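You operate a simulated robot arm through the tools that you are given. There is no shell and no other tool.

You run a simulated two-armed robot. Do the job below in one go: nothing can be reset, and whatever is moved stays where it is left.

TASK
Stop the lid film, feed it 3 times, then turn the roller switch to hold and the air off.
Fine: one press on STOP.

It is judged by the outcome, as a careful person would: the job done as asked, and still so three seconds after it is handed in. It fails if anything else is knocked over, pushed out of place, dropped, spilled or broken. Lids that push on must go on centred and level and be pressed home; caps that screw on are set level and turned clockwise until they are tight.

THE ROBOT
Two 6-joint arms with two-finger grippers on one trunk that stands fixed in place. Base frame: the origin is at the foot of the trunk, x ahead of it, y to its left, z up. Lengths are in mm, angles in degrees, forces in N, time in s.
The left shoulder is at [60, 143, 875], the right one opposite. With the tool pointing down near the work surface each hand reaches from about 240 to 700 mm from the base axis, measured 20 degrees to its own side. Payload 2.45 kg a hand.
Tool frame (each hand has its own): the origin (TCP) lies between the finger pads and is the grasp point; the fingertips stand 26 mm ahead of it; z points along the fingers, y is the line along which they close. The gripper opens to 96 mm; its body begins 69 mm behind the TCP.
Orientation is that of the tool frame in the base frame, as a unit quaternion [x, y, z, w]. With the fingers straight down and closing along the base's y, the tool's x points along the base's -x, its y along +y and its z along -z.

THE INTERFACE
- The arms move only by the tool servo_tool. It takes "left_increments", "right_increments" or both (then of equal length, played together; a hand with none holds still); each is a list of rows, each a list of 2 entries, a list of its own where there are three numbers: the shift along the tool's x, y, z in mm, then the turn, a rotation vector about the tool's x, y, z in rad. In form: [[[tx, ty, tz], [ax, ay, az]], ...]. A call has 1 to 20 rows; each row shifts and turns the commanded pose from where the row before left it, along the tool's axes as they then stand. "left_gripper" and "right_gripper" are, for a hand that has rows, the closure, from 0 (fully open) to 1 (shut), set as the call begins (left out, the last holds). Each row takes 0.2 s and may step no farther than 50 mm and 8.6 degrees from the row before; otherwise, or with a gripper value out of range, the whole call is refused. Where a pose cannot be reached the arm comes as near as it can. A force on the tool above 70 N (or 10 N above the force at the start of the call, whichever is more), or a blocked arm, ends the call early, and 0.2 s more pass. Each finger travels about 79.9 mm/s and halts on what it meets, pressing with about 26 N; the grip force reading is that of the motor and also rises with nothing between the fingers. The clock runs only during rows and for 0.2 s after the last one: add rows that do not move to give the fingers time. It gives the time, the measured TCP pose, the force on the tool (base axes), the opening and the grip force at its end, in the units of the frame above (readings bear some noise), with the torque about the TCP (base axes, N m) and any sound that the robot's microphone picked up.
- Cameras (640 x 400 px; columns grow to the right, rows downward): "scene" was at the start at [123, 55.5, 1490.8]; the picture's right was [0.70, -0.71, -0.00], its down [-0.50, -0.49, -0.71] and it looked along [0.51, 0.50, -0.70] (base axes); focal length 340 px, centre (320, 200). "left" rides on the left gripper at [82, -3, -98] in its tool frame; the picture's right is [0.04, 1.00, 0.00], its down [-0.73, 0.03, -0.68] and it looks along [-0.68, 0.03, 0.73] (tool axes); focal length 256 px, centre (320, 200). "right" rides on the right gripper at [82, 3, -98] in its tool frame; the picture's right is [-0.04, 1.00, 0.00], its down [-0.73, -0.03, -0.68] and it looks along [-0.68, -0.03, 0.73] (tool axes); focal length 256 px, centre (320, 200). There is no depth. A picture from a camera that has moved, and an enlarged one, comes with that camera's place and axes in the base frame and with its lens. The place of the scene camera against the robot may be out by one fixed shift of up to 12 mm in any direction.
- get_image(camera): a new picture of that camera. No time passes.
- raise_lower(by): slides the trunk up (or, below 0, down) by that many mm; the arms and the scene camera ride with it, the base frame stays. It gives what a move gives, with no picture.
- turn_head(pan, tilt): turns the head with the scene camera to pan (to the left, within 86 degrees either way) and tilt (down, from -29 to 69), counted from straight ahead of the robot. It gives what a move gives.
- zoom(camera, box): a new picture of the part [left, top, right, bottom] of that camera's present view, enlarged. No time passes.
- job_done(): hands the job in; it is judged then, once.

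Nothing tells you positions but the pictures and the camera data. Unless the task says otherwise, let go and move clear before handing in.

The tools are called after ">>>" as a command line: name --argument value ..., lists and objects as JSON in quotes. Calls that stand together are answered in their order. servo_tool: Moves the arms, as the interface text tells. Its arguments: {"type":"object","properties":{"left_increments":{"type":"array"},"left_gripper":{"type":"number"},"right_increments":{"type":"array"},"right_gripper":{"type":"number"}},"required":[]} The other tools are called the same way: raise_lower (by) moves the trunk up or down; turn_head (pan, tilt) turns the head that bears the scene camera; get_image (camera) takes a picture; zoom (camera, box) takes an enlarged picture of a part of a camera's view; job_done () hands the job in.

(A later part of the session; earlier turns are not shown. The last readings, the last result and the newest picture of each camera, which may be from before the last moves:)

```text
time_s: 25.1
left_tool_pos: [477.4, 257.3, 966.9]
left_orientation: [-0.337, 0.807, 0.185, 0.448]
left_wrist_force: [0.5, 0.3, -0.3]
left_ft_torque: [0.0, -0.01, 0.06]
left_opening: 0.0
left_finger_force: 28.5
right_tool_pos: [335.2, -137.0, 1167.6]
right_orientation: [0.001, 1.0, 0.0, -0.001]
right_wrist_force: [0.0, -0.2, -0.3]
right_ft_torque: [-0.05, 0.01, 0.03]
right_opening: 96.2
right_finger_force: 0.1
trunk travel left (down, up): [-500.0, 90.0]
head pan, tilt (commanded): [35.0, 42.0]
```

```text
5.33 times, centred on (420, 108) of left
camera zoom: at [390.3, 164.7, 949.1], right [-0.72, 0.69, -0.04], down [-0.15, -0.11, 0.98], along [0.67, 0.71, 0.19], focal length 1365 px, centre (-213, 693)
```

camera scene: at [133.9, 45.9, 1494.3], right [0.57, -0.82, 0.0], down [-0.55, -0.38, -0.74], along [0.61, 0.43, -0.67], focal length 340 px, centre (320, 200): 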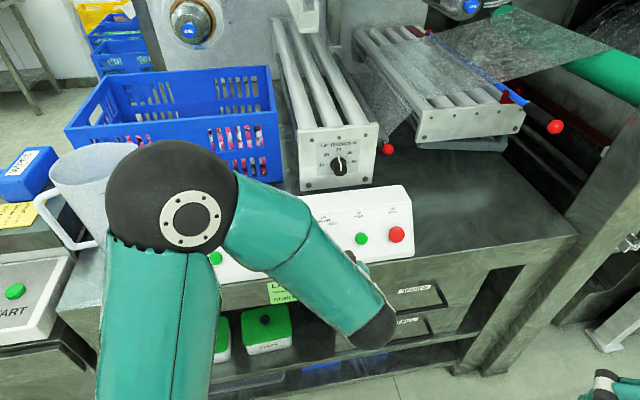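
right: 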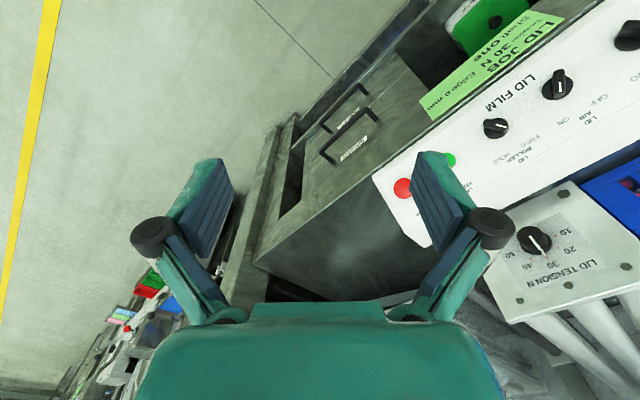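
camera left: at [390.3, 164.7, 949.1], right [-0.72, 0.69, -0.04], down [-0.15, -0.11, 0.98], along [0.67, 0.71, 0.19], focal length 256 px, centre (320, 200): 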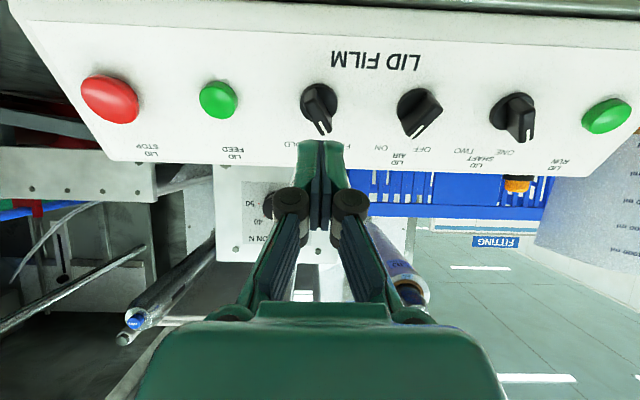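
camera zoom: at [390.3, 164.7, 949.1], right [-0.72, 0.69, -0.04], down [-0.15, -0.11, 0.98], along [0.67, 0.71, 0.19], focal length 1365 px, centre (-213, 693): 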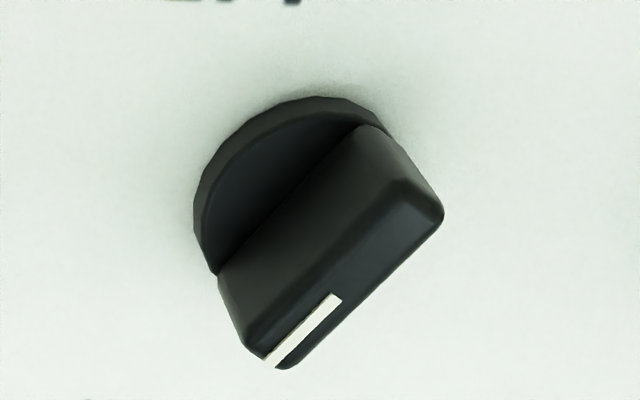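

The handle is about 27 mm long and 9 mm wide, stands about 20 mm proud, and points 30° left of vertical; AIR mirrors it at 30° right. I'll open the fingers to about 34 mm, twist the hand 30° to match, and advance partway.

>>> servo_tool --left_increments '[[[0, -0.9, 0], [0, 0, -0.1309]], [[0, 0, 0], [0, 0, -0.1309]], [[0, 0, 0], [0, 0, -0.1309]], [[0, 0, 0], [0, 0, -0.1309]], [[0, 0, 15], [0, 0, 0]], [[0, 0, 15], [0, 0, 0]], [[0, 0, 0], [0, 0, 0]]]' --left_gripper 0.65

>>> get_image --camera "left"

>>> zoom --camera "left" --box '[240, 50, 400, 200]'

```text
time_s: 26.8
left_tool_pos: [504.5, 273.8, 965.8]
left_orientation: [-0.532, 0.695, 0.064, 0.479]
left_wrist_force: [-0.5, 0.0, 0.5]
left_ft_torque: [-0.01, 0.0, 0.02]
left_opening: 33.6
left_finger_force: 0.1
left hand out of reach, approached as far as the arm can: row 4, 6
right_tool_pos: [336.2, -138.7, 1167.9]
right_orientation: [-0.001, 1.0, 0.0, 0.0]
right_wrist_force: [-0.7, 0.6, 0.5]
right_ft_torque: [0.01, 0.0, -0.03]
right_opening: 96.0
right_finger_force: 0.0
trunk travel left (down, up): [-500.0, 90.0]
head pan, tilt (commanded): [35.0, 42.0]
```

```text
taken
camera left: at [449.6, 159.1, 959.8], right [-0.8, 0.4, -0.45], down [-0.45, 0.1, 0.89], along [0.4, 0.91, 0.09], focal length 256 px, centre (320, 200)
```

left: 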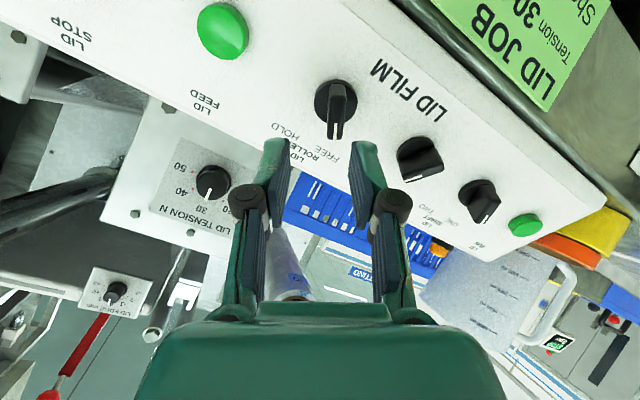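

```text
2.67 times, centred on (320, 125) of left
camera zoom: at [449.6, 159.1, 959.8], right [-0.8, 0.4, -0.45], down [-0.45, 0.1, 0.89], along [0.4, 0.91, 0.09], focal length 683 px, centre (320, 400)
```

zoom: 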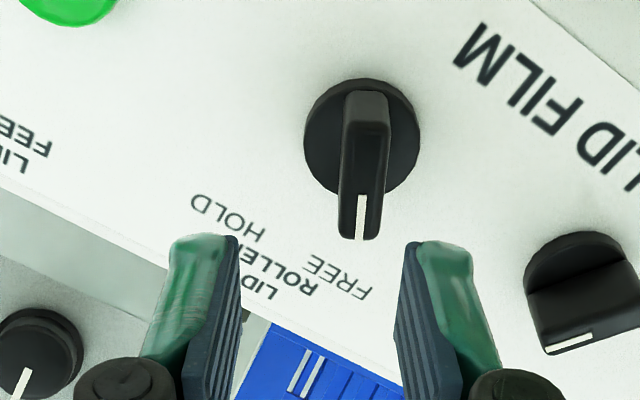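

The arm hit its reach limit: the hand sits about 17 mm off, because the elbow is folded too tightly at this height. I'll raise the hand 200 mm above its place, then lower the trunk 200 mm so the arm can work more stretched out.

>>> servo_tool --left_increments '[[[0, 0, -15], [0, 0, 0]], [[-29.4, -17, -21.3], [0, 0, 0]], [[-29.4, -17, -21.3], [0, 0, 0]], [[-29.4, -17, -21.3], [0, 0, 0]], [[-29.4, -17, -21.3], [0, 0, 0]], [[-29.4, -17, -21.3], [0, 0, 0]], [[0, 0, 0], [0, 0, 0]]]'

>>> get_image --camera "scene"

```text
time_s: 28.4
left_tool_pos: [494.2, 266.9, 1175.8]
left_orientation: [-0.533, 0.694, 0.063, 0.481]
left_wrist_force: [-0.6, 0.0, -1.0]
left_ft_torque: [-0.02, -0.02, 0.02]
left_opening: 33.7
left_finger_force: 0.1
right_tool_pos: [334.5, -137.1, 1168.4]
right_orientation: [0.0, 1.0, 0.0, 0.001]
right_wrist_force: [0.4, -0.1, -0.4]
right_ft_torque: [-0.01, 0.01, -0.03]
right_opening: 95.8
right_finger_force: 0.0
trunk travel left (down, up): [-500.0, 90.0]
head pan, tilt (commanded): [35.0, 42.0]
```

```text
taken
camera scene: at [133.5, 46.1, 1494.4], right [0.57, -0.82, 0.0], down [-0.55, -0.38, -0.74], along [0.61, 0.43, -0.67], focal length 340 px, centre (320, 200)
```

scene: 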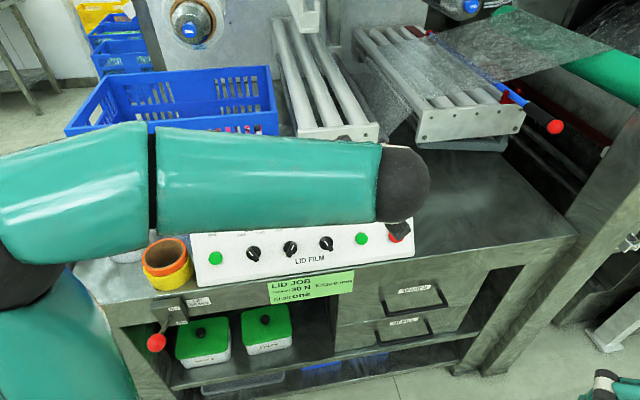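

The forearm is in front of the bench (by my estimate at w ≈ 350–400, with the bench edge near 590), so lowering the trunk is clear of everything. I'll lower it 200 mm.

>>> raise_lower --by -200

>>> get_image --camera "scene"

>>> get_image --camera "left"

```text
time_s: 30.5
left_tool_pos: [493.7, 266.2, 975.2]
left_orientation: [-0.533, 0.693, 0.063, 0.481]
left_wrist_force: [0.2, 1.0, -0.1]
left_ft_torque: [0.04, 0.0, 0.0]
left_opening: 33.8
left_finger_force: 0.2
right_tool_pos: [334.2, -138.2, 967.6]
right_orientation: [0.0, 1.0, 0.0, 0.0]
right_wrist_force: [0.1, -0.2, -0.3]
right_ft_torque: [0.01, -0.06, -0.02]
right_opening: 95.8
right_finger_force: 0.1
trunk travel left (down, up): [-300.0, 290.0]
head pan, tilt (commanded): [35.0, 42.0]
```

```text
taken
camera scene: at [133.0, 46.1, 1294.5], right [0.57, -0.82, 0.0], down [-0.55, -0.38, -0.74], along [0.61, 0.43, -0.67], focal length 340 px, centre (320, 200)
```

scene: 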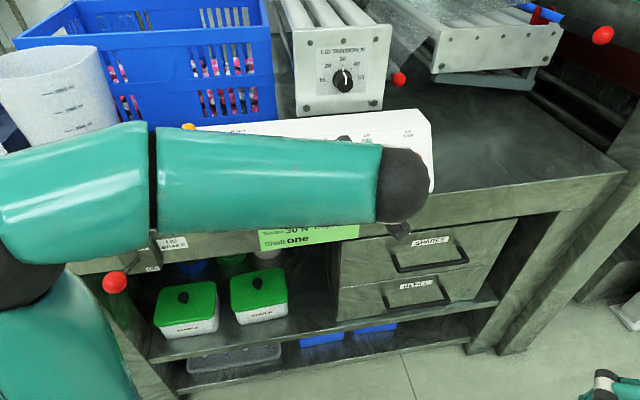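

```text
taken
camera left: at [439.6, 151.1, 968.5], right [-0.8, 0.4, -0.46], down [-0.45, 0.1, 0.89], along [0.4, 0.91, 0.1], focal length 256 px, centre (320, 200)
```

left: 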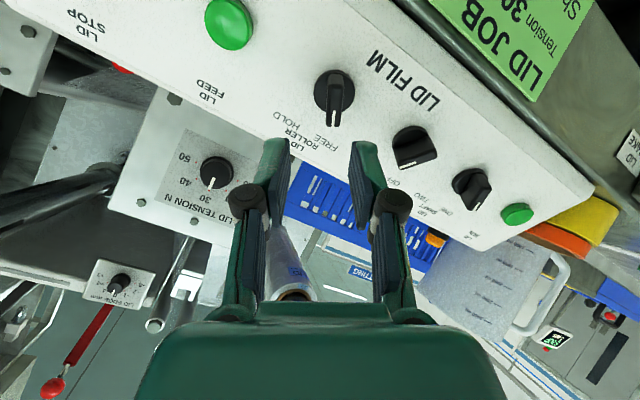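

The hand is now at [494, 266, 975] with the arm less folded. I'll shift about 12 mm in each lateral axis to centre it on the roller knob's axis.

>>> servo_tool --left_increments '[[[12.1, 12.0, 0], [0, 0, 0]], [[0, 0, 0], [0, 0, 0]]]'

>>> zoom --camera "left" --box '[240, 50, 400, 150]'

```text
time_s: 31.1
left_tool_pos: [484.3, 263.4, 960.9]
left_orientation: [-0.533, 0.693, 0.063, 0.481]
left_wrist_force: [0.4, 0.4, 0.9]
left_ft_torque: [0.01, -0.01, 0.0]
left_opening: 33.5
left_finger_force: 0.1
right_tool_pos: [335.3, -138.4, 967.7]
right_orientation: [0.0, 1.0, 0.0, 0.0]
right_wrist_force: [-0.7, -0.3, -0.1]
right_ft_torque: [-0.01, -0.04, 0.01]
right_opening: 95.9
right_finger_force: 0.1
trunk travel left (down, up): [-300.0, 290.0]
head pan, tilt (commanded): [35.0, 42.0]
```

```text
4.00 times, centred on (320, 100) of left
camera zoom: at [430.4, 147.7, 954.3], right [-0.8, 0.4, -0.46], down [-0.45, 0.1, 0.89], along [0.4, 0.91, 0.1], focal length 1024 px, centre (320, 600)
```

zoom: 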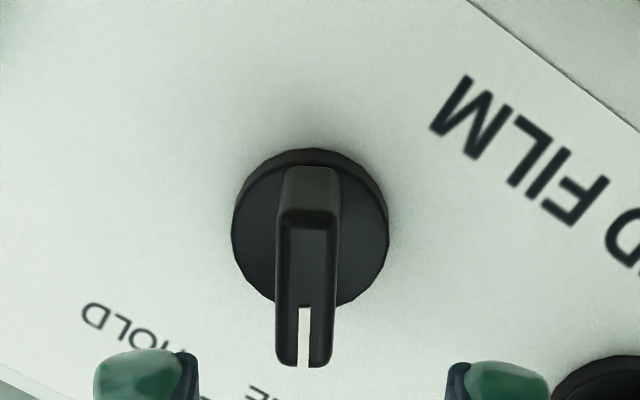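

The handle is lined up with the fingers, about 2 mm off to one side. I'll correct that and advance so the fingers straddle it.

>>> servo_tool --left_increments '[[[0.5, -1.9, 0], [0, 0, 0]], [[0, 0, 15], [0, 0, 0]], [[0, 0, 15], [0, 0, 0]], [[0, 0, 0], [0, 0, 0]]]'

>>> zoom --camera "left" --box '[240, 70, 400, 170]'

```text
time_s: 32.1
left_tool_pos: [503.1, 281.3, 946.6]
left_orientation: [-0.534, 0.693, 0.061, 0.48]
left_wrist_force: [-0.4, 0.0, -0.4]
left_ft_torque: [0.02, -0.01, -0.01]
left_opening: 33.6
left_finger_force: 0.0
right_tool_pos: [334.4, -136.6, 968.4]
right_orientation: [0.0, 1.0, 0.0, 0.0]
right_wrist_force: [-0.2, 0.4, -0.2]
right_ft_torque: [0.01, 0.01, 0.01]
right_opening: 95.9
right_finger_force: 0.0
trunk travel left (down, up): [-300.0, 290.0]
head pan, tilt (commanded): [35.0, 42.0]
```

```text
4.00 times, centred on (320, 120) of left
camera zoom: at [450.0, 164.7, 938.7], right [-0.8, 0.4, -0.46], down [-0.45, 0.1, 0.89], along [0.4, 0.91, 0.1], focal length 1024 px, centre (320, 520)
```

zoom: 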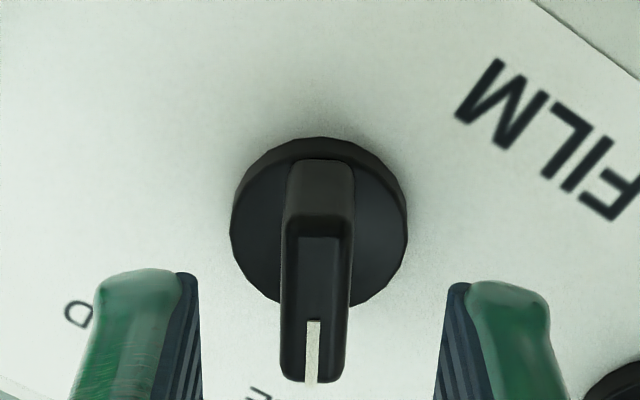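

The handle is centred between the pads. I'll advance 22 mm so the tips go about 13 mm past the handle's top.

>>> servo_tool --left_increments '[[[0, 0, 8], [0, 0, 0]], [[0, 0, 7], [0, 0, 0]], [[0, 0, 7], [0, 0, 0]], [[0, 0, 0], [0, 0, 0]]]'

>>> get_image --camera "left"

>>> zoom --camera "left" --box '[240, 90, 400, 190]'

```text
time_s: 33.1
left_tool_pos: [519.2, 293.6, 934.6]
left_orientation: [-0.533, 0.693, 0.063, 0.481]
left_wrist_force: [-0.2, 0.8, 0.0]
left_ft_torque: [0.0, 0.04, -0.02]
left_opening: 33.9
left_finger_force: 0.1
right_tool_pos: [335.2, -137.9, 969.7]
right_orientation: [0.0, 1.0, 0.001, 0.0]
right_wrist_force: [0.3, -0.2, 1.6]
right_ft_torque: [0.02, 0.02, 0.0]
right_opening: 96.2
right_finger_force: 0.0
trunk travel left (down, up): [-300.0, 290.0]
head pan, tilt (commanded): [35.0, 42.0]
```

```text
taken
camera left: at [463.4, 178.2, 927.4], right [-0.8, 0.4, -0.46], down [-0.45, 0.1, 0.89], along [0.4, 0.91, 0.1], focal length 256 px, centre (320, 200)
```

left: 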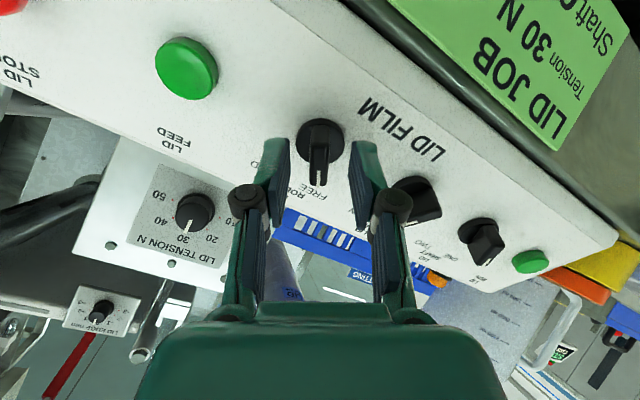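

```text
4.00 times, centred on (320, 140) of left
camera zoom: at [463.4, 178.2, 927.4], right [-0.8, 0.4, -0.46], down [-0.45, 0.1, 0.89], along [0.4, 0.91, 0.1], focal length 1024 px, centre (320, 440)
```

zoom: 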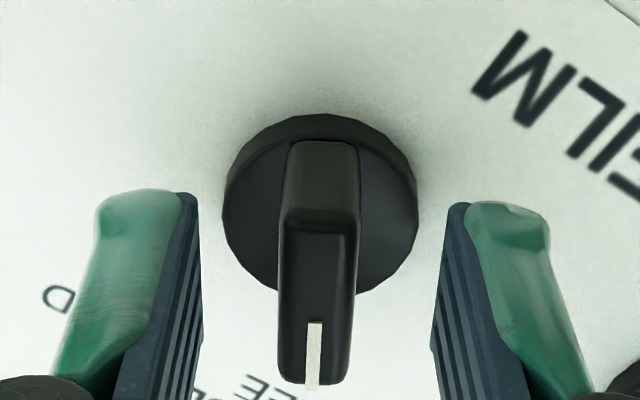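

The tips are about 9 mm past the handle's top with some 17 mm left to the base. I'll advance 4 mm more and then close on the handle.

>>> servo_tool --left_increments '[[[0, 0, 4], [0, 0, 0]], [[0, 0, 0], [0, 0, 0]]]'

>>> servo_tool --left_increments '[[[0, 0, 0], [0, 0, 0]], [[0, 0, 0], [0, 0, 0]], [[0, 0, 0], [0, 0, 0]]]' --left_gripper 1

>>> zoom --camera "left" --box '[240, 90, 400, 190]'

```text
time_s: 33.7
left_tool_pos: [520.4, 296.7, 930.5]
left_orientation: [-0.533, 0.693, 0.063, 0.481]
left_wrist_force: [0.3, 0.5, 0.2]
left_ft_torque: [0.01, -0.04, 0.02]
left_opening: 33.6
left_finger_force: 0.2
right_tool_pos: [334.3, -139.7, 969.1]
right_orientation: [0.0, 1.0, 0.0, -0.001]
right_wrist_force: [-1.1, 0.3, 0.8]
right_ft_torque: [0.01, 0.01, 0.02]
right_opening: 96.0
right_finger_force: 0.0
trunk travel left (down, up): [-300.0, 290.0]
head pan, tilt (commanded): [35.0, 42.0]
```

```text
time_s: 34.5
left_tool_pos: [520.8, 295.2, 931.8]
left_orientation: [-0.533, 0.693, 0.063, 0.481]
left_wrist_force: [4.1, -0.1, 2.1]
left_ft_torque: [-0.08, 0.19, -0.13]
left_opening: 11.1
left_finger_force: 37.3
right_tool_pos: [334.8, -138.4, 968.1]
right_orientation: [0.0, 1.0, 0.0, -0.002]
right_wrist_force: [0.1, 1.0, -0.6]
right_ft_torque: [0.0, 0.0, -0.01]
right_opening: 96.0
right_finger_force: 0.0
trunk travel left (down, up): [-300.0, 290.0]
head pan, tilt (commanded): [35.0, 42.0]
```

```text
4.00 times, centred on (320, 140) of left
camera zoom: at [466.0, 180.4, 925.3], right [-0.8, 0.4, -0.46], down [-0.45, 0.1, 0.89], along [0.4, 0.91, 0.1], focal length 1024 px, centre (320, 440)
```

zoom: 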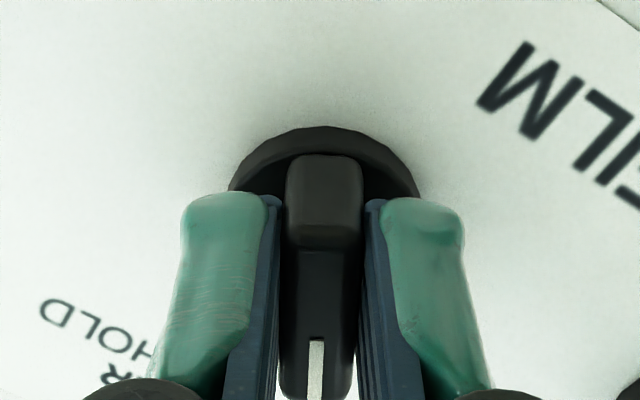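

The handle is gripped at 11 mm with only about 4 N of side load. I'll turn clockwise (+z) by the first 30°.

>>> servo_tool --left_increments '[[[0, -0.4, 0], [0, 0, 0.1]], [[0, 0, 0], [0, 0, 0.106]], [[0, 0, 0], [0, 0, 0.106]], [[0, 0, 0], [0, 0, 0.106]], [[0, 0, 0], [0, 0, 0.106]], [[0, 0, 0], [0, 0, 0]]]'

>>> zoom --camera "left" --box '[240, 90, 400, 190]'

```text
time_s: 35.9
left_tool_pos: [518.5, 296.5, 930.5]
left_orientation: [-0.336, 0.808, 0.186, 0.448]
left_wrist_force: [-5.3, 6.2, -2.6]
left_ft_torque: [0.21, -0.03, 0.18]
left_opening: 10.7
left_finger_force: 38.3
right_tool_pos: [334.4, -137.2, 968.4]
right_orientation: [0.0, 1.0, 0.0, 0.001]
right_wrist_force: [-0.4, 0.2, 1.0]
right_ft_torque: [0.05, 0.0, -0.02]
right_opening: 95.8
right_finger_force: 0.1
trunk travel left (down, up): [-300.0, 290.0]
head pan, tilt (commanded): [35.0, 42.0]
```

```text
4.00 times, centred on (320, 140) of left
camera zoom: at [431.9, 204.8, 914.4], right [-0.72, 0.69, -0.03], down [-0.15, -0.11, 0.98], along [0.67, 0.71, 0.19], focal length 1024 px, centre (320, 440)
```

zoom: 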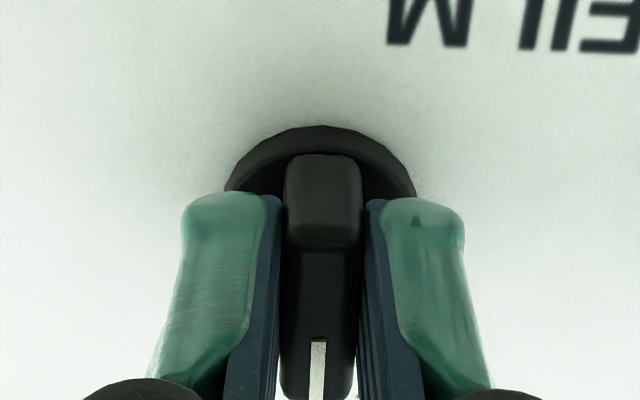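

The knob is turning with the hand and is now vertical. I'll turn the other 30° clockwise, easing the side load.

>>> servo_tool --left_increments '[[[0, 0.7, 0], [0, 0, 0.1]], [[0, 0, 0], [0, 0, 0.106]], [[0, 0, 0], [0, 0, 0.106]], [[0, 0, 0], [0, 0, 0.106]], [[0, 0, 0], [0, 0, 0.106]], [[0, 0, 0], [0, 0, 0]]]'

>>> zoom --camera "left" --box '[240, 90, 400, 190]'

```text
time_s: 37.3
left_tool_pos: [519.1, 297.3, 931.8]
left_orientation: [-0.115, 0.867, 0.295, 0.384]
left_wrist_force: [-9.3, 8.0, -4.0]
left_ft_torque: [0.26, -0.51, -0.19]
left_opening: 11.1
left_finger_force: 38.1
right_tool_pos: [334.4, -135.9, 969.6]
right_orientation: [-0.001, 1.0, 0.0, 0.0]
right_wrist_force: [0.3, -0.4, 0.6]
right_ft_torque: [-0.01, -0.02, 0.01]
right_opening: 96.3
right_finger_force: 0.0
trunk travel left (down, up): [-300.0, 290.0]
head pan, tilt (commanded): [35.0, 42.0]
```

```text
4.00 times, centred on (320, 140) of left
camera zoom: at [405.4, 238.5, 922.5], right [-0.45, 0.8, 0.39], down [0.08, -0.4, 0.91], along [0.89, 0.44, 0.12], focal length 1024 px, centre (320, 440)
```

zoom: 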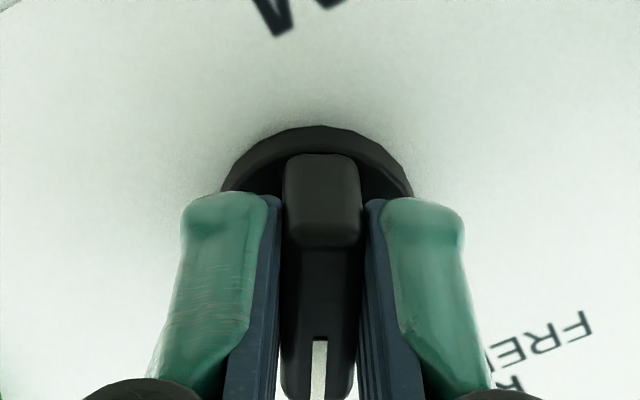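

The handle followed to +30°, toward HOLD. I'll nudge 2° further to seat it, relieve the side load, then open the fingers and look.

>>> servo_tool --left_increments '[[[0.7, 0.7, 0], [0, 0, 0.035]], [[0, 0, 0], [0, 0, 0]]]'

>>> servo_tool --left_increments '[[[0, 0, 0], [0, 0, 0]], [[0, 0, 0], [0, 0, 0]], [[0, 0, 0], [0, 0, 0]]]' --left_gripper 0.65

>>> zoom --camera "left" --box '[240, 90, 400, 190]'

```text
time_s: 37.9
left_tool_pos: [519.0, 297.9, 930.7]
left_orientation: [-0.101, 0.869, 0.301, 0.38]
left_wrist_force: [-4.3, 6.8, -0.5]
left_ft_torque: [-0.91, -0.06, 0.75]
left_opening: 11.3
left_finger_force: 37.9
right_tool_pos: [334.1, -137.3, 969.0]
right_orientation: [-0.001, 1.0, -0.001, 0.0]
right_wrist_force: [1.0, 0.7, 0.2]
right_ft_torque: [0.01, 0.0, -0.02]
right_opening: 96.0
right_finger_force: 0.0
trunk travel left (down, up): [-300.0, 290.0]
head pan, tilt (commanded): [35.0, 42.0]
```

```text
time_s: 38.7
left_tool_pos: [519.6, 297.5, 931.8]
left_orientation: [-0.1, 0.869, 0.301, 0.38]
left_wrist_force: [0.3, 0.2, 0.8]
left_ft_torque: [0.05, 0.0, -0.03]
left_opening: 33.4
left_finger_force: 0.1
right_tool_pos: [334.5, -137.7, 968.3]
right_orientation: [0.0, 1.0, 0.0, -0.001]
right_wrist_force: [-0.8, -0.5, 0.7]
right_ft_torque: [0.01, 0.01, -0.02]
right_opening: 96.0
right_finger_force: 0.1
trunk travel left (down, up): [-300.0, 290.0]
head pan, tilt (commanded): [35.0, 42.0]
```

```text
4.00 times, centred on (320, 140) of left
camera zoom: at [404.6, 240.0, 923.4], right [-0.43, 0.8, 0.42], down [0.09, -0.42, 0.9], along [0.9, 0.42, 0.11], focal length 1024 px, centre (320, 440)
```

zoom: 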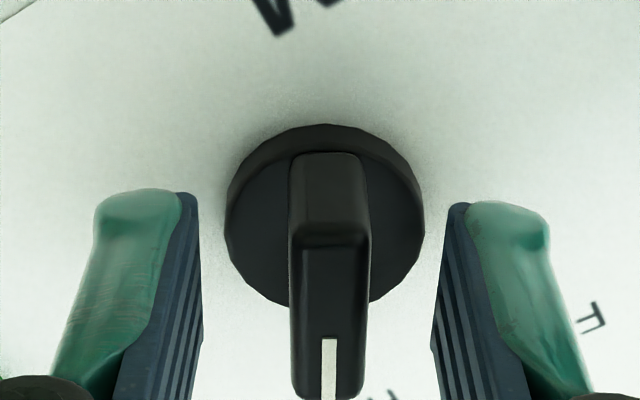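

The nudge met a firm stop (about 1 N·m), so the roller knob is fully at HOLD. I'll pull straight back and shift along the panel to stand in front of AIR with the same twist, since its handle points to ON at +30°.

>>> servo_tool --left_increments '[[[0, 0, -15], [0, 0, 0]], [[0, 0, -20], [0, 0, 0]], [[0, 0, -20], [0, 0, -0.035]], [[0, 0, 0], [0, 0, 0]]]'

>>> get_image --camera "left"

>>> get_image --camera "scene"

```text
time_s: 39.7
left_tool_pos: [485.5, 263.1, 961.7]
left_orientation: [-0.115, 0.867, 0.294, 0.385]
left_wrist_force: [-0.3, -0.5, -0.3]
left_ft_torque: [0.02, -0.01, -0.03]
left_opening: 33.6
left_finger_force: 0.0
right_tool_pos: [334.6, -139.0, 968.3]
right_orientation: [0.0, 1.0, 0.0, 0.0]
right_wrist_force: [0.2, 0.7, 0.2]
right_ft_torque: [0.0, -0.03, -0.02]
right_opening: 95.9
right_finger_force: 0.0
trunk travel left (down, up): [-300.0, 290.0]
head pan, tilt (commanded): [35.0, 42.0]
```

```text
taken
camera left: at [372.7, 204.2, 951.4], right [-0.45, 0.8, 0.39], down [0.08, -0.4, 0.91], along [0.89, 0.44, 0.12], focal length 256 px, centre (320, 200)
```

left: 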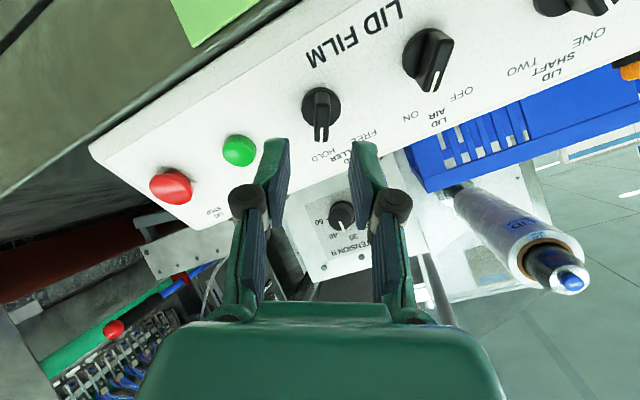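

```text
taken
camera scene: at [133.1, 46.0, 1294.4], right [0.57, -0.82, 0.0], down [-0.55, -0.38, -0.74], along [0.61, 0.43, -0.67], focal length 340 px, centre (320, 200)
```

scene: 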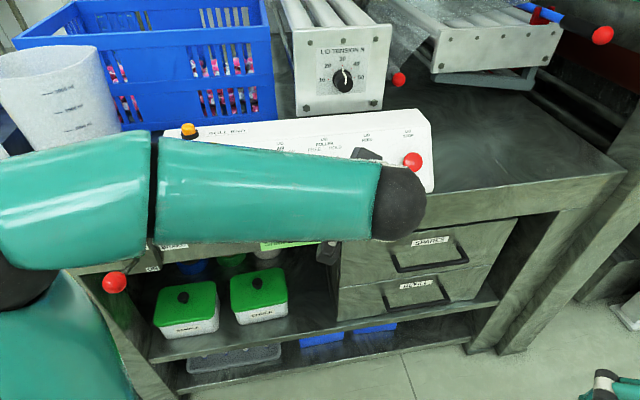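

The roller knob now points to HOLD. I'll move sideways 81 mm to AIR.

>>> servo_tool --left_increments '[[[20.3, 35.1, 0], [0, 0, 0]], [[20.3, 35.1, 0], [0, 0, 0]], [[0, 0, 0], [0, 0, 0]]]'

>>> get_image --camera "left"

>>> zoom --camera "left" --box '[240, 50, 400, 150]'

```text
time_s: 40.5
left_tool_pos: [429.0, 321.6, 960.2]
left_orientation: [-0.115, 0.867, 0.294, 0.384]
left_wrist_force: [0.3, -0.2, -0.7]
left_ft_torque: [-0.01, 0.02, -0.02]
left_opening: 33.7
left_finger_force: 0.1
right_tool_pos: [335.3, -136.6, 968.9]
right_orientation: [0.0, 1.0, 0.0, 0.0]
right_wrist_force: [-0.1, 0.3, -0.7]
right_ft_torque: [-0.01, -0.02, -0.03]
right_opening: 96.0
right_finger_force: 0.2
trunk travel left (down, up): [-300.0, 290.0]
head pan, tilt (commanded): [35.0, 42.0]
```

```text
taken
camera left: at [314.9, 262.2, 950.8], right [-0.45, 0.8, 0.39], down [0.08, -0.4, 0.91], along [0.89, 0.44, 0.12], focal length 256 px, centre (320, 200)
```

left: 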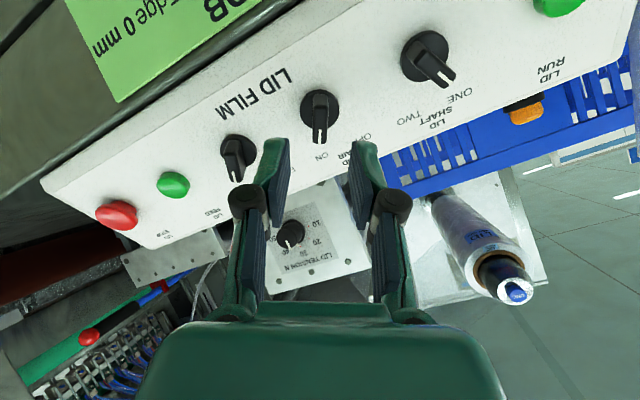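

```text
4.00 times, centred on (320, 100) of left
camera zoom: at [314.9, 262.2, 950.8], right [-0.45, 0.8, 0.39], down [0.08, -0.4, 0.91], along [0.89, 0.44, 0.12], focal length 1024 px, centre (320, 600)
```

zoom: 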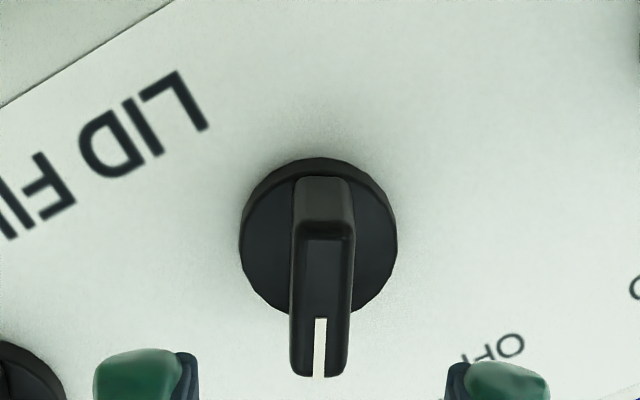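

AIR is lined up with its handle at ON. Before gripping, I'll rehearse the counter-clockwise 60° turn in free air to be sure the arm can reach it.

>>> servo_tool --left_increments '[[[0, 0, 0], [0, 0, -0.131]], [[0, 0, 0], [0, 0, -0.131]], [[0, 0, 0], [0, 0, -0.131]], [[0, 0, 0], [0, 0, -0.131]], [[0, 0, 0], [0, 0, -0.131]], [[0, 0, 0], [0, 0, -0.131]], [[0, 0, 0], [0, 0, -0.131]], [[0, 0, 0], [0, 0, -0.131]], [[0, 0, 0], [0, 0, -0.035]]]'

>>> get_image --camera "left"

```text
time_s: 42.5
left_tool_pos: [428.5, 321.2, 961.8]
left_orientation: [-0.547, 0.683, 0.054, 0.481]
left_wrist_force: [0.4, 0.8, 0.1]
left_ft_torque: [-0.02, 0.01, -0.02]
left_opening: 33.7
left_finger_force: 0.0
right_tool_pos: [335.0, -138.1, 966.4]
right_orientation: [0.0, 1.0, -0.001, 0.0]
right_wrist_force: [-0.7, -0.5, 0.1]
right_ft_torque: [-0.01, -0.02, 0.0]
right_opening: 96.2
right_finger_force: 0.1
trunk travel left (down, up): [-300.0, 290.0]
head pan, tilt (commanded): [35.0, 42.0]
```

```text
taken
camera left: at [376.7, 204.4, 955.8], right [-0.79, 0.37, -0.48], down [-0.48, 0.11, 0.87], along [0.38, 0.92, 0.08], focal length 256 px, centre (320, 200)
```

left: 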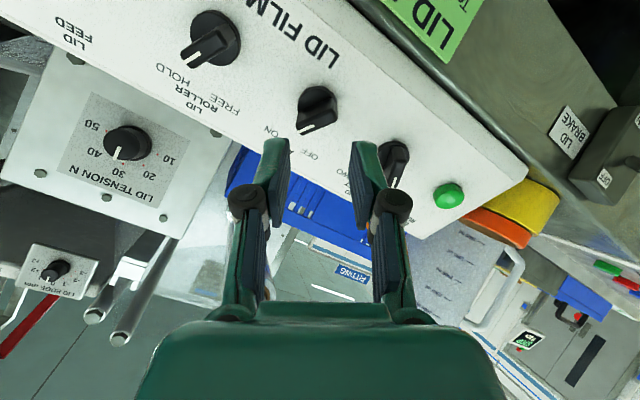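

The full turn is reachable. I'll turn back to +30°, correct slightly, and advance partway onto the AIR handle.

>>> servo_tool --left_increments '[[[0, 0, 0], [0, 0, 0.131]], [[0, 0, 0], [0, 0, 0.131]], [[0, 0, 0], [0, 0, 0.131]], [[0, 0, 0], [0, 0, 0.131]], [[0, 0, 0], [0, 0, 0.131]], [[0, 0, 0], [0, 0, 0.131]], [[0, 0, 0], [0, 0, 0.131]], [[0, 0, 0], [0, 0, 0.131]], [[0, 0, 0], [0, 0, 0.035]], [[-0.5, 0.2, 15], [0, 0, 0]], [[0, 0, 15], [0, 0, 0]], [[0, 0, 0], [0, 0, 0]]]'

>>> zoom --camera "left" --box '[240, 70, 400, 170]'

```text
time_s: 45.1
left_tool_pos: [446.7, 339.7, 945.0]
left_orientation: [-0.115, 0.867, 0.295, 0.385]
left_wrist_force: [-0.3, -0.2, -0.2]
left_ft_torque: [-0.02, 0.03, -0.03]
left_opening: 33.5
left_finger_force: 0.0
right_tool_pos: [333.4, -139.1, 967.8]
right_orientation: [0.0, 1.0, 0.0, -0.001]
right_wrist_force: [-0.5, 0.6, -0.6]
right_ft_torque: [0.02, -0.01, -0.01]
right_opening: 96.1
right_finger_force: 0.1
trunk travel left (down, up): [-300.0, 290.0]
head pan, tilt (commanded): [35.0, 42.0]
```

```text
4.00 times, centred on (320, 120) of left
camera zoom: at [333.6, 280.3, 936.3], right [-0.45, 0.8, 0.39], down [0.08, -0.4, 0.91], along [0.89, 0.44, 0.12], focal length 1024 px, centre (320, 520)
```

zoom: 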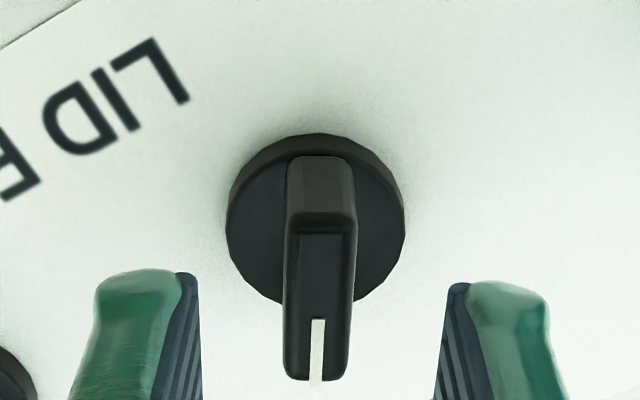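

The handle is centred between the pads. I'll advance 24 mm to the same depth as before and close.

>>> servo_tool --left_increments '[[[0, 0, 8], [0, 0, 0]], [[0, 0, 8], [0, 0, 0]], [[0, 0, 8], [0, 0, 0]], [[0, 0, 0], [0, 0, 0]]]'

>>> zoom --camera "left" --box '[240, 90, 400, 190]'

```text
time_s: 46.1
left_tool_pos: [462.9, 355.4, 932.6]
left_orientation: [-0.116, 0.867, 0.294, 0.385]
left_wrist_force: [-0.5, 0.5, -0.9]
left_ft_torque: [-0.01, -0.04, 0.02]
left_opening: 33.8
left_finger_force: 0.1
right_tool_pos: [334.6, -138.3, 966.8]
right_orientation: [0.0, 1.0, -0.001, -0.001]
right_wrist_force: [0.1, 0.7, -1.5]
right_ft_torque: [0.02, 0.0, -0.01]
right_opening: 96.0
right_finger_force: 0.0
trunk travel left (down, up): [-300.0, 290.0]
head pan, tilt (commanded): [35.0, 42.0]
```

```text
4.00 times, centred on (320, 140) of left
camera zoom: at [348.4, 294.6, 923.4], right [-0.45, 0.8, 0.39], down [0.08, -0.4, 0.91], along [0.89, 0.44, 0.12], focal length 1024 px, centre (320, 440)
```

zoom: 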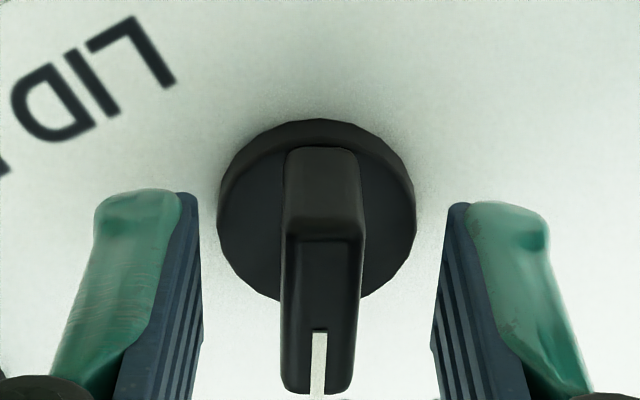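

The fingers straddle the AIR handle evenly. I'll close on it.

>>> servo_tool --left_increments '[[[0, 0, 2], [0, 0, 0]], [[0, 0, 0], [0, 0, 0]], [[0, 0, 0], [0, 0, 0]], [[0, 0, 0], [0, 0, 0]]]' --left_gripper 1

>>> zoom --camera "left" --box '[240, 90, 400, 190]'

```text
time_s: 47.1
left_tool_pos: [461.8, 354.0, 932.3]
left_orientation: [-0.115, 0.867, 0.295, 0.385]
left_wrist_force: [-3.4, -3.6, 3.3]
left_ft_torque: [-0.36, 0.49, 0.18]
left_opening: 11.0
left_finger_force: 38.3
right_tool_pos: [334.4, -137.2, 968.1]
right_orientation: [0.001, 1.0, 0.0, 0.0]
right_wrist_force: [0.5, 0.6, 0.4]
right_ft_torque: [0.0, 0.02, -0.03]
right_opening: 95.9
right_finger_force: 0.0
trunk travel left (down, up): [-300.0, 290.0]
head pan, tilt (commanded): [35.0, 42.0]
```

```text
4.00 times, centred on (320, 140) of left
camera zoom: at [348.9, 295.3, 922.6], right [-0.45, 0.8, 0.39], down [0.08, -0.4, 0.91], along [0.89, 0.44, 0.12], focal length 1024 px, centre (320, 440)
```

zoom: 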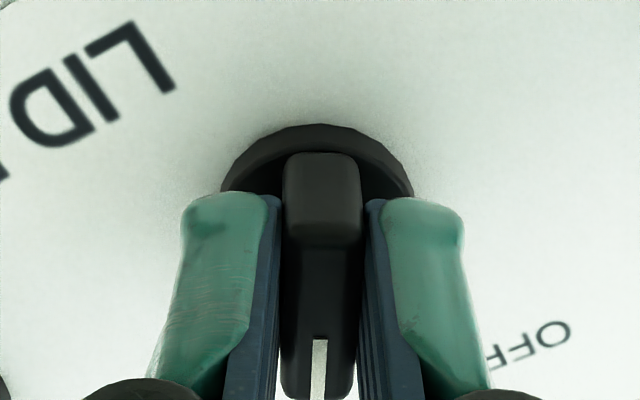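

The AIR handle is gripped at 11 mm with about 6 N of axial load. I'll turn counter-clockwise by the first 30°.

>>> servo_tool --left_increments '[[[0, 0, -0.5], [0, 0, -0.1]], [[0, 0, 0], [0, 0, -0.106]], [[0, 0, 0], [0, 0, -0.106]], [[0, 0, 0], [0, 0, -0.106]], [[0, 0, 0], [0, 0, -0.106]], [[0, 0, 0], [0, 0, 0]]]'

>>> zoom --camera "left" --box '[240, 90, 400, 190]'

```text
time_s: 48.5
left_tool_pos: [463.4, 355.2, 931.6]
left_orientation: [-0.336, 0.807, 0.185, 0.448]
left_wrist_force: [4.0, -6.1, -0.2]
left_ft_torque: [0.26, -0.42, -0.22]
left_opening: 10.7
left_finger_force: 38.0
right_tool_pos: [335.5, -137.9, 967.1]
right_orientation: [0.0, 1.0, 0.0, -0.001]
right_wrist_force: [-0.2, 0.0, 0.3]
right_ft_torque: [-0.03, -0.02, 0.0]
right_opening: 96.0
right_finger_force: 0.1
trunk travel left (down, up): [-300.0, 290.0]
head pan, tilt (commanded): [35.0, 42.0]
```

```text
4.00 times, centred on (320, 140) of left
camera zoom: at [375.2, 262.0, 914.5], right [-0.72, 0.69, -0.04], down [-0.16, -0.11, 0.98], along [0.67, 0.71, 0.19], focal length 1024 px, centre (320, 440)
```

zoom: 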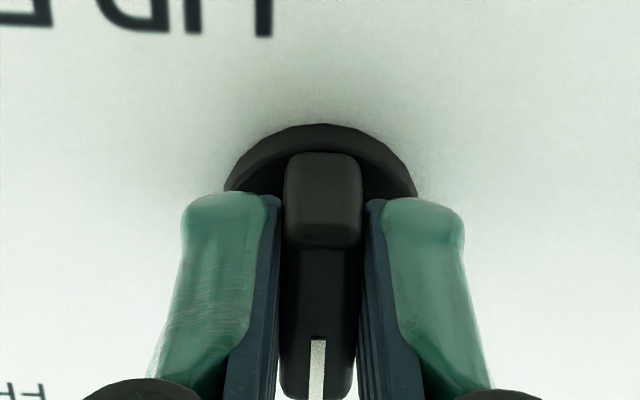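

The handle is following and now vertical. I'll turn the remaining 30° counter-clockwise and ease the side load.

>>> servo_tool --left_increments '[[[0, -0.6, 0], [0, 0, -0.1]], [[0, 0, 0], [0, 0, -0.106]], [[0, 0, 0], [0, 0, -0.106]], [[0, 0, 0], [0, 0, -0.106]], [[0, 0, 0], [0, 0, -0.106]], [[0, 0, 0], [0, 0, 0]]]'

>>> zoom --camera "left" --box '[240, 90, 400, 190]'

```text
time_s: 49.9
left_tool_pos: [464.0, 352.6, 933.0]
left_orientation: [-0.532, 0.693, 0.063, 0.482]
left_wrist_force: [12.8, -7.7, 6.0]
left_ft_torque: [0.75, -0.42, 0.04]
left_opening: 10.8
left_finger_force: 38.4
right_tool_pos: [336.7, -138.8, 968.0]
right_orientation: [0.0, 1.0, 0.0, -0.001]
right_wrist_force: [-1.3, -1.1, 0.1]
right_ft_torque: [0.02, 0.0, -0.04]
right_opening: 96.3
right_finger_force: 0.0
trunk travel left (down, up): [-300.0, 290.0]
head pan, tilt (commanded): [35.0, 42.0]
```

```text
4.00 times, centred on (320, 140) of left
camera zoom: at [409.3, 237.5, 925.4], right [-0.8, 0.4, -0.46], down [-0.45, 0.1, 0.88], along [0.4, 0.91, 0.1], focal length 1024 px, centre (320, 440)
```

zoom: 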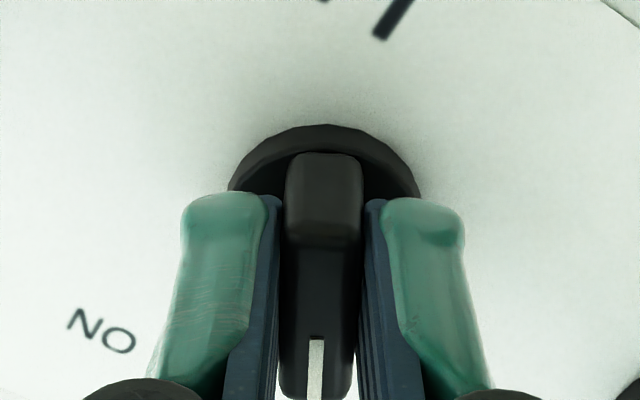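

The AIR handle is now at −30°, toward OFF. I'll nudge 2° to seat it, relieve the side load, and then open.

>>> servo_tool --left_increments '[[[0, -1.0, 0], [0, 0, -0.035]], [[0, 0, 0], [0, 0, 0]]]'

>>> servo_tool --left_increments '[[[0, 0, 0], [0, 0, 0]], [[0, 0, 0], [0, 0, 0]], [[0, 0, 0], [0, 0, 0]]]' --left_gripper 0.65

>>> zoom --camera "left" --box '[240, 90, 400, 190]'

```text
time_s: 50.5
left_tool_pos: [463.9, 353.0, 931.5]
left_orientation: [-0.544, 0.684, 0.055, 0.482]
left_wrist_force: [9.4, -5.1, 5.5]
left_ft_torque: [1.18, 0.27, -0.31]
left_opening: 11.5
left_finger_force: 37.6
right_tool_pos: [335.6, -137.5, 967.1]
right_orientation: [0.0, 1.0, 0.0, 0.0]
right_wrist_force: [-0.3, 0.4, -0.6]
right_ft_torque: [-0.01, 0.03, 0.03]
right_opening: 96.3
right_finger_force: 0.0
trunk travel left (down, up): [-300.0, 290.0]
head pan, tilt (commanded): [35.0, 42.0]
```

```text
time_s: 51.3
left_tool_pos: [463.6, 354.0, 931.8]
left_orientation: [-0.545, 0.684, 0.055, 0.482]
left_wrist_force: [-0.1, 0.3, 0.6]
left_ft_torque: [-0.01, -0.01, 0.0]
left_opening: 33.3
left_finger_force: 0.1
right_tool_pos: [334.0, -137.9, 968.9]
right_orientation: [-0.001, 1.0, 0.0, 0.001]
right_wrist_force: [0.1, 0.7, 0.2]
right_ft_torque: [-0.01, 0.06, 0.0]
right_opening: 96.1
right_finger_force: 0.1
trunk travel left (down, up): [-300.0, 290.0]
head pan, tilt (commanded): [35.0, 42.0]
```

```text
4.00 times, centred on (320, 140) of left
camera zoom: at [411.1, 237.0, 926.6], right [-0.8, 0.37, -0.48], down [-0.47, 0.11, 0.87], along [0.38, 0.92, 0.09], focal length 1024 px, centre (320, 440)
```

zoom: 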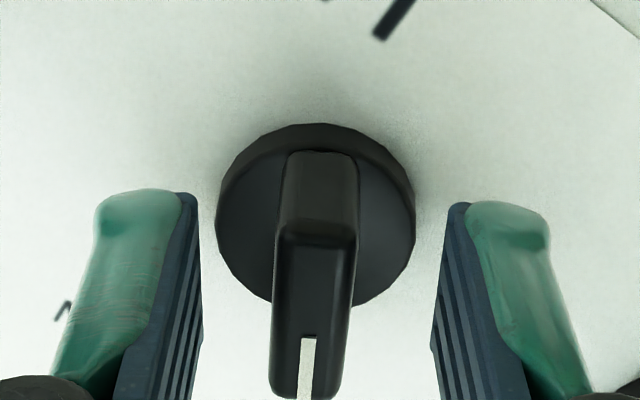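

The nudge met the stop (about 1 N·m) and the handle stayed at OFF. I'll back straight out, square the hand, and view the whole panel.

>>> servo_tool --left_increments '[[[0, 0, -15], [0, 0, 0]], [[0, 0, -25], [0, 0, 0]], [[0, 0, -25], [0, 0, 0]], [[0, 0, -15], [0, 0, 0.131]], [[0, 0, 0], [0, 0, 0.131]], [[0, 0, 0], [0, 0, 0.131]], [[0, 0, 0], [0, 0, 0.131]], [[0, 0, 0], [0, 0, 0]]]'

>>> get_image --camera "left"

>>> get_image --camera "scene"

```text
time_s: 53.1
left_tool_pos: [415.6, 305.3, 975.6]
left_orientation: [-0.349, 0.802, 0.178, 0.45]
left_wrist_force: [-0.7, -0.3, 0.2]
left_ft_torque: [0.03, -0.02, -0.02]
left_opening: 33.8
left_finger_force: 0.1
right_tool_pos: [334.8, -137.9, 969.4]
right_orientation: [-0.001, 1.0, -0.001, 0.001]
right_wrist_force: [-0.5, 1.0, 0.4]
right_ft_torque: [0.0, 0.0, 0.03]
right_opening: 96.1
right_finger_force: 0.1
trunk travel left (down, up): [-300.0, 290.0]
head pan, tilt (commanded): [35.0, 42.0]
```

```text
taken
camera left: at [329.4, 212.0, 957.5], right [-0.73, 0.68, -0.06], down [-0.17, -0.09, 0.98], along [0.66, 0.73, 0.18], focal length 256 px, centre (320, 200)
```

left: 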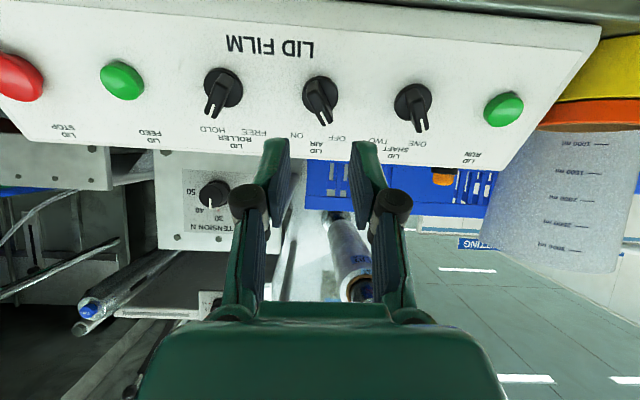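

```text
taken
camera scene: at [132.9, 46.1, 1294.4], right [0.57, -0.82, 0.0], down [-0.55, -0.38, -0.74], along [0.61, 0.43, -0.67], focal length 340 px, centre (320, 200)
```

scene: 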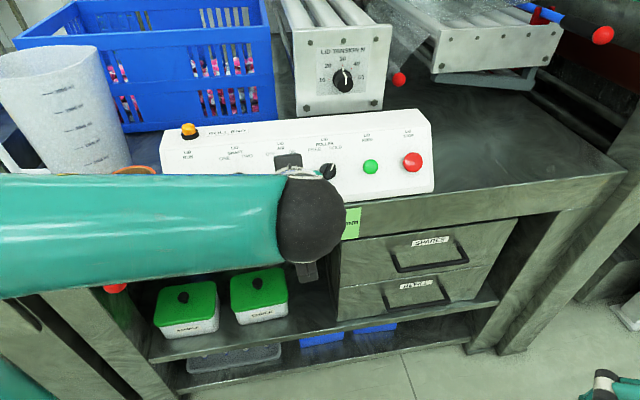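

AIR reads OFF, ROLLER reads HOLD, SHAFT is untouched at ONE, and RUN is unlit. I'll lift everything clear by raising the trunk back up and then take a final close look.

>>> raise_lower --by 200

>>> get_image --camera "scene"

>>> zoom --camera "scene" --box '[180, 170, 430, 290]'

>>> get_image --camera "left"

```text
time_s: 55.3
left_tool_pos: [414.6, 305.1, 1176.0]
left_orientation: [-0.35, 0.802, 0.177, 0.451]
left_wrist_force: [0.1, -0.5, -0.2]
left_ft_torque: [0.02, -0.01, -0.02]
left_opening: 33.6
left_finger_force: 0.0
right_tool_pos: [334.8, -137.7, 1168.5]
right_orientation: [0.001, 1.0, -0.001, 0.0]
right_wrist_force: [0.3, -0.1, 0.8]
right_ft_torque: [-0.02, 0.01, -0.02]
right_opening: 95.9
right_finger_force: 0.0
trunk travel left (down, up): [-500.0, 90.0]
head pan, tilt (commanded): [35.0, 42.0]
```

```text
taken
camera scene: at [133.1, 46.1, 1494.4], right [0.57, -0.82, 0.0], down [-0.55, -0.38, -0.74], along [0.61, 0.43, -0.67], focal length 340 px, centre (320, 200)
```

scene: 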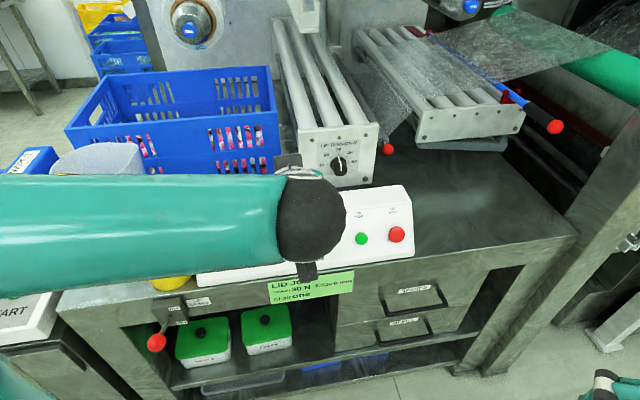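

```text
2.56 times, centred on (305, 230) of scene
camera zoom: at [133.1, 46.1, 1494.4], right [0.57, -0.82, 0.0], down [-0.55, -0.38, -0.74], along [0.61, 0.43, -0.67], focal length 869 px, centre (358, 123)
```

zoom: 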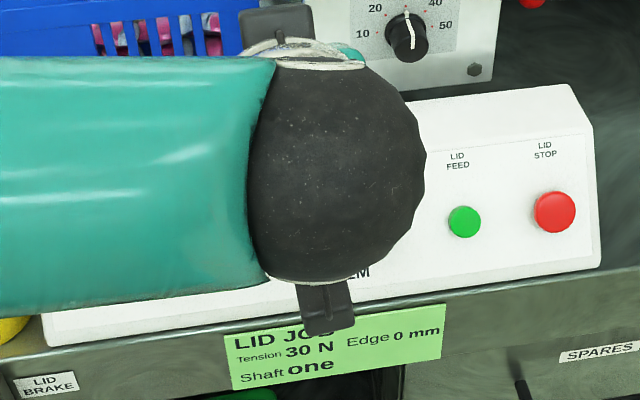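

```text
taken
camera left: at [329.7, 211.8, 1157.4], right [-0.73, 0.68, -0.07], down [-0.17, -0.09, 0.98], along [0.66, 0.73, 0.18], focal length 256 px, centre (320, 200)
```

left: 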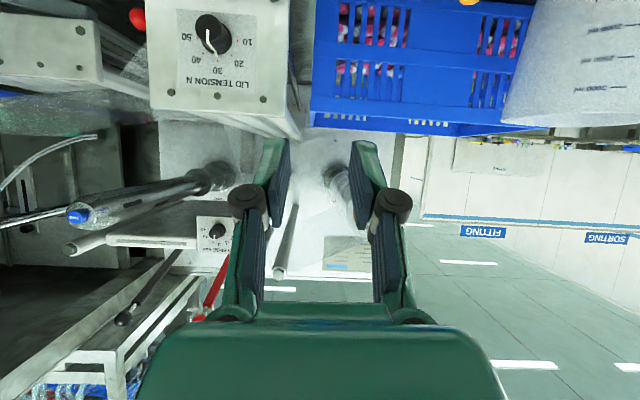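

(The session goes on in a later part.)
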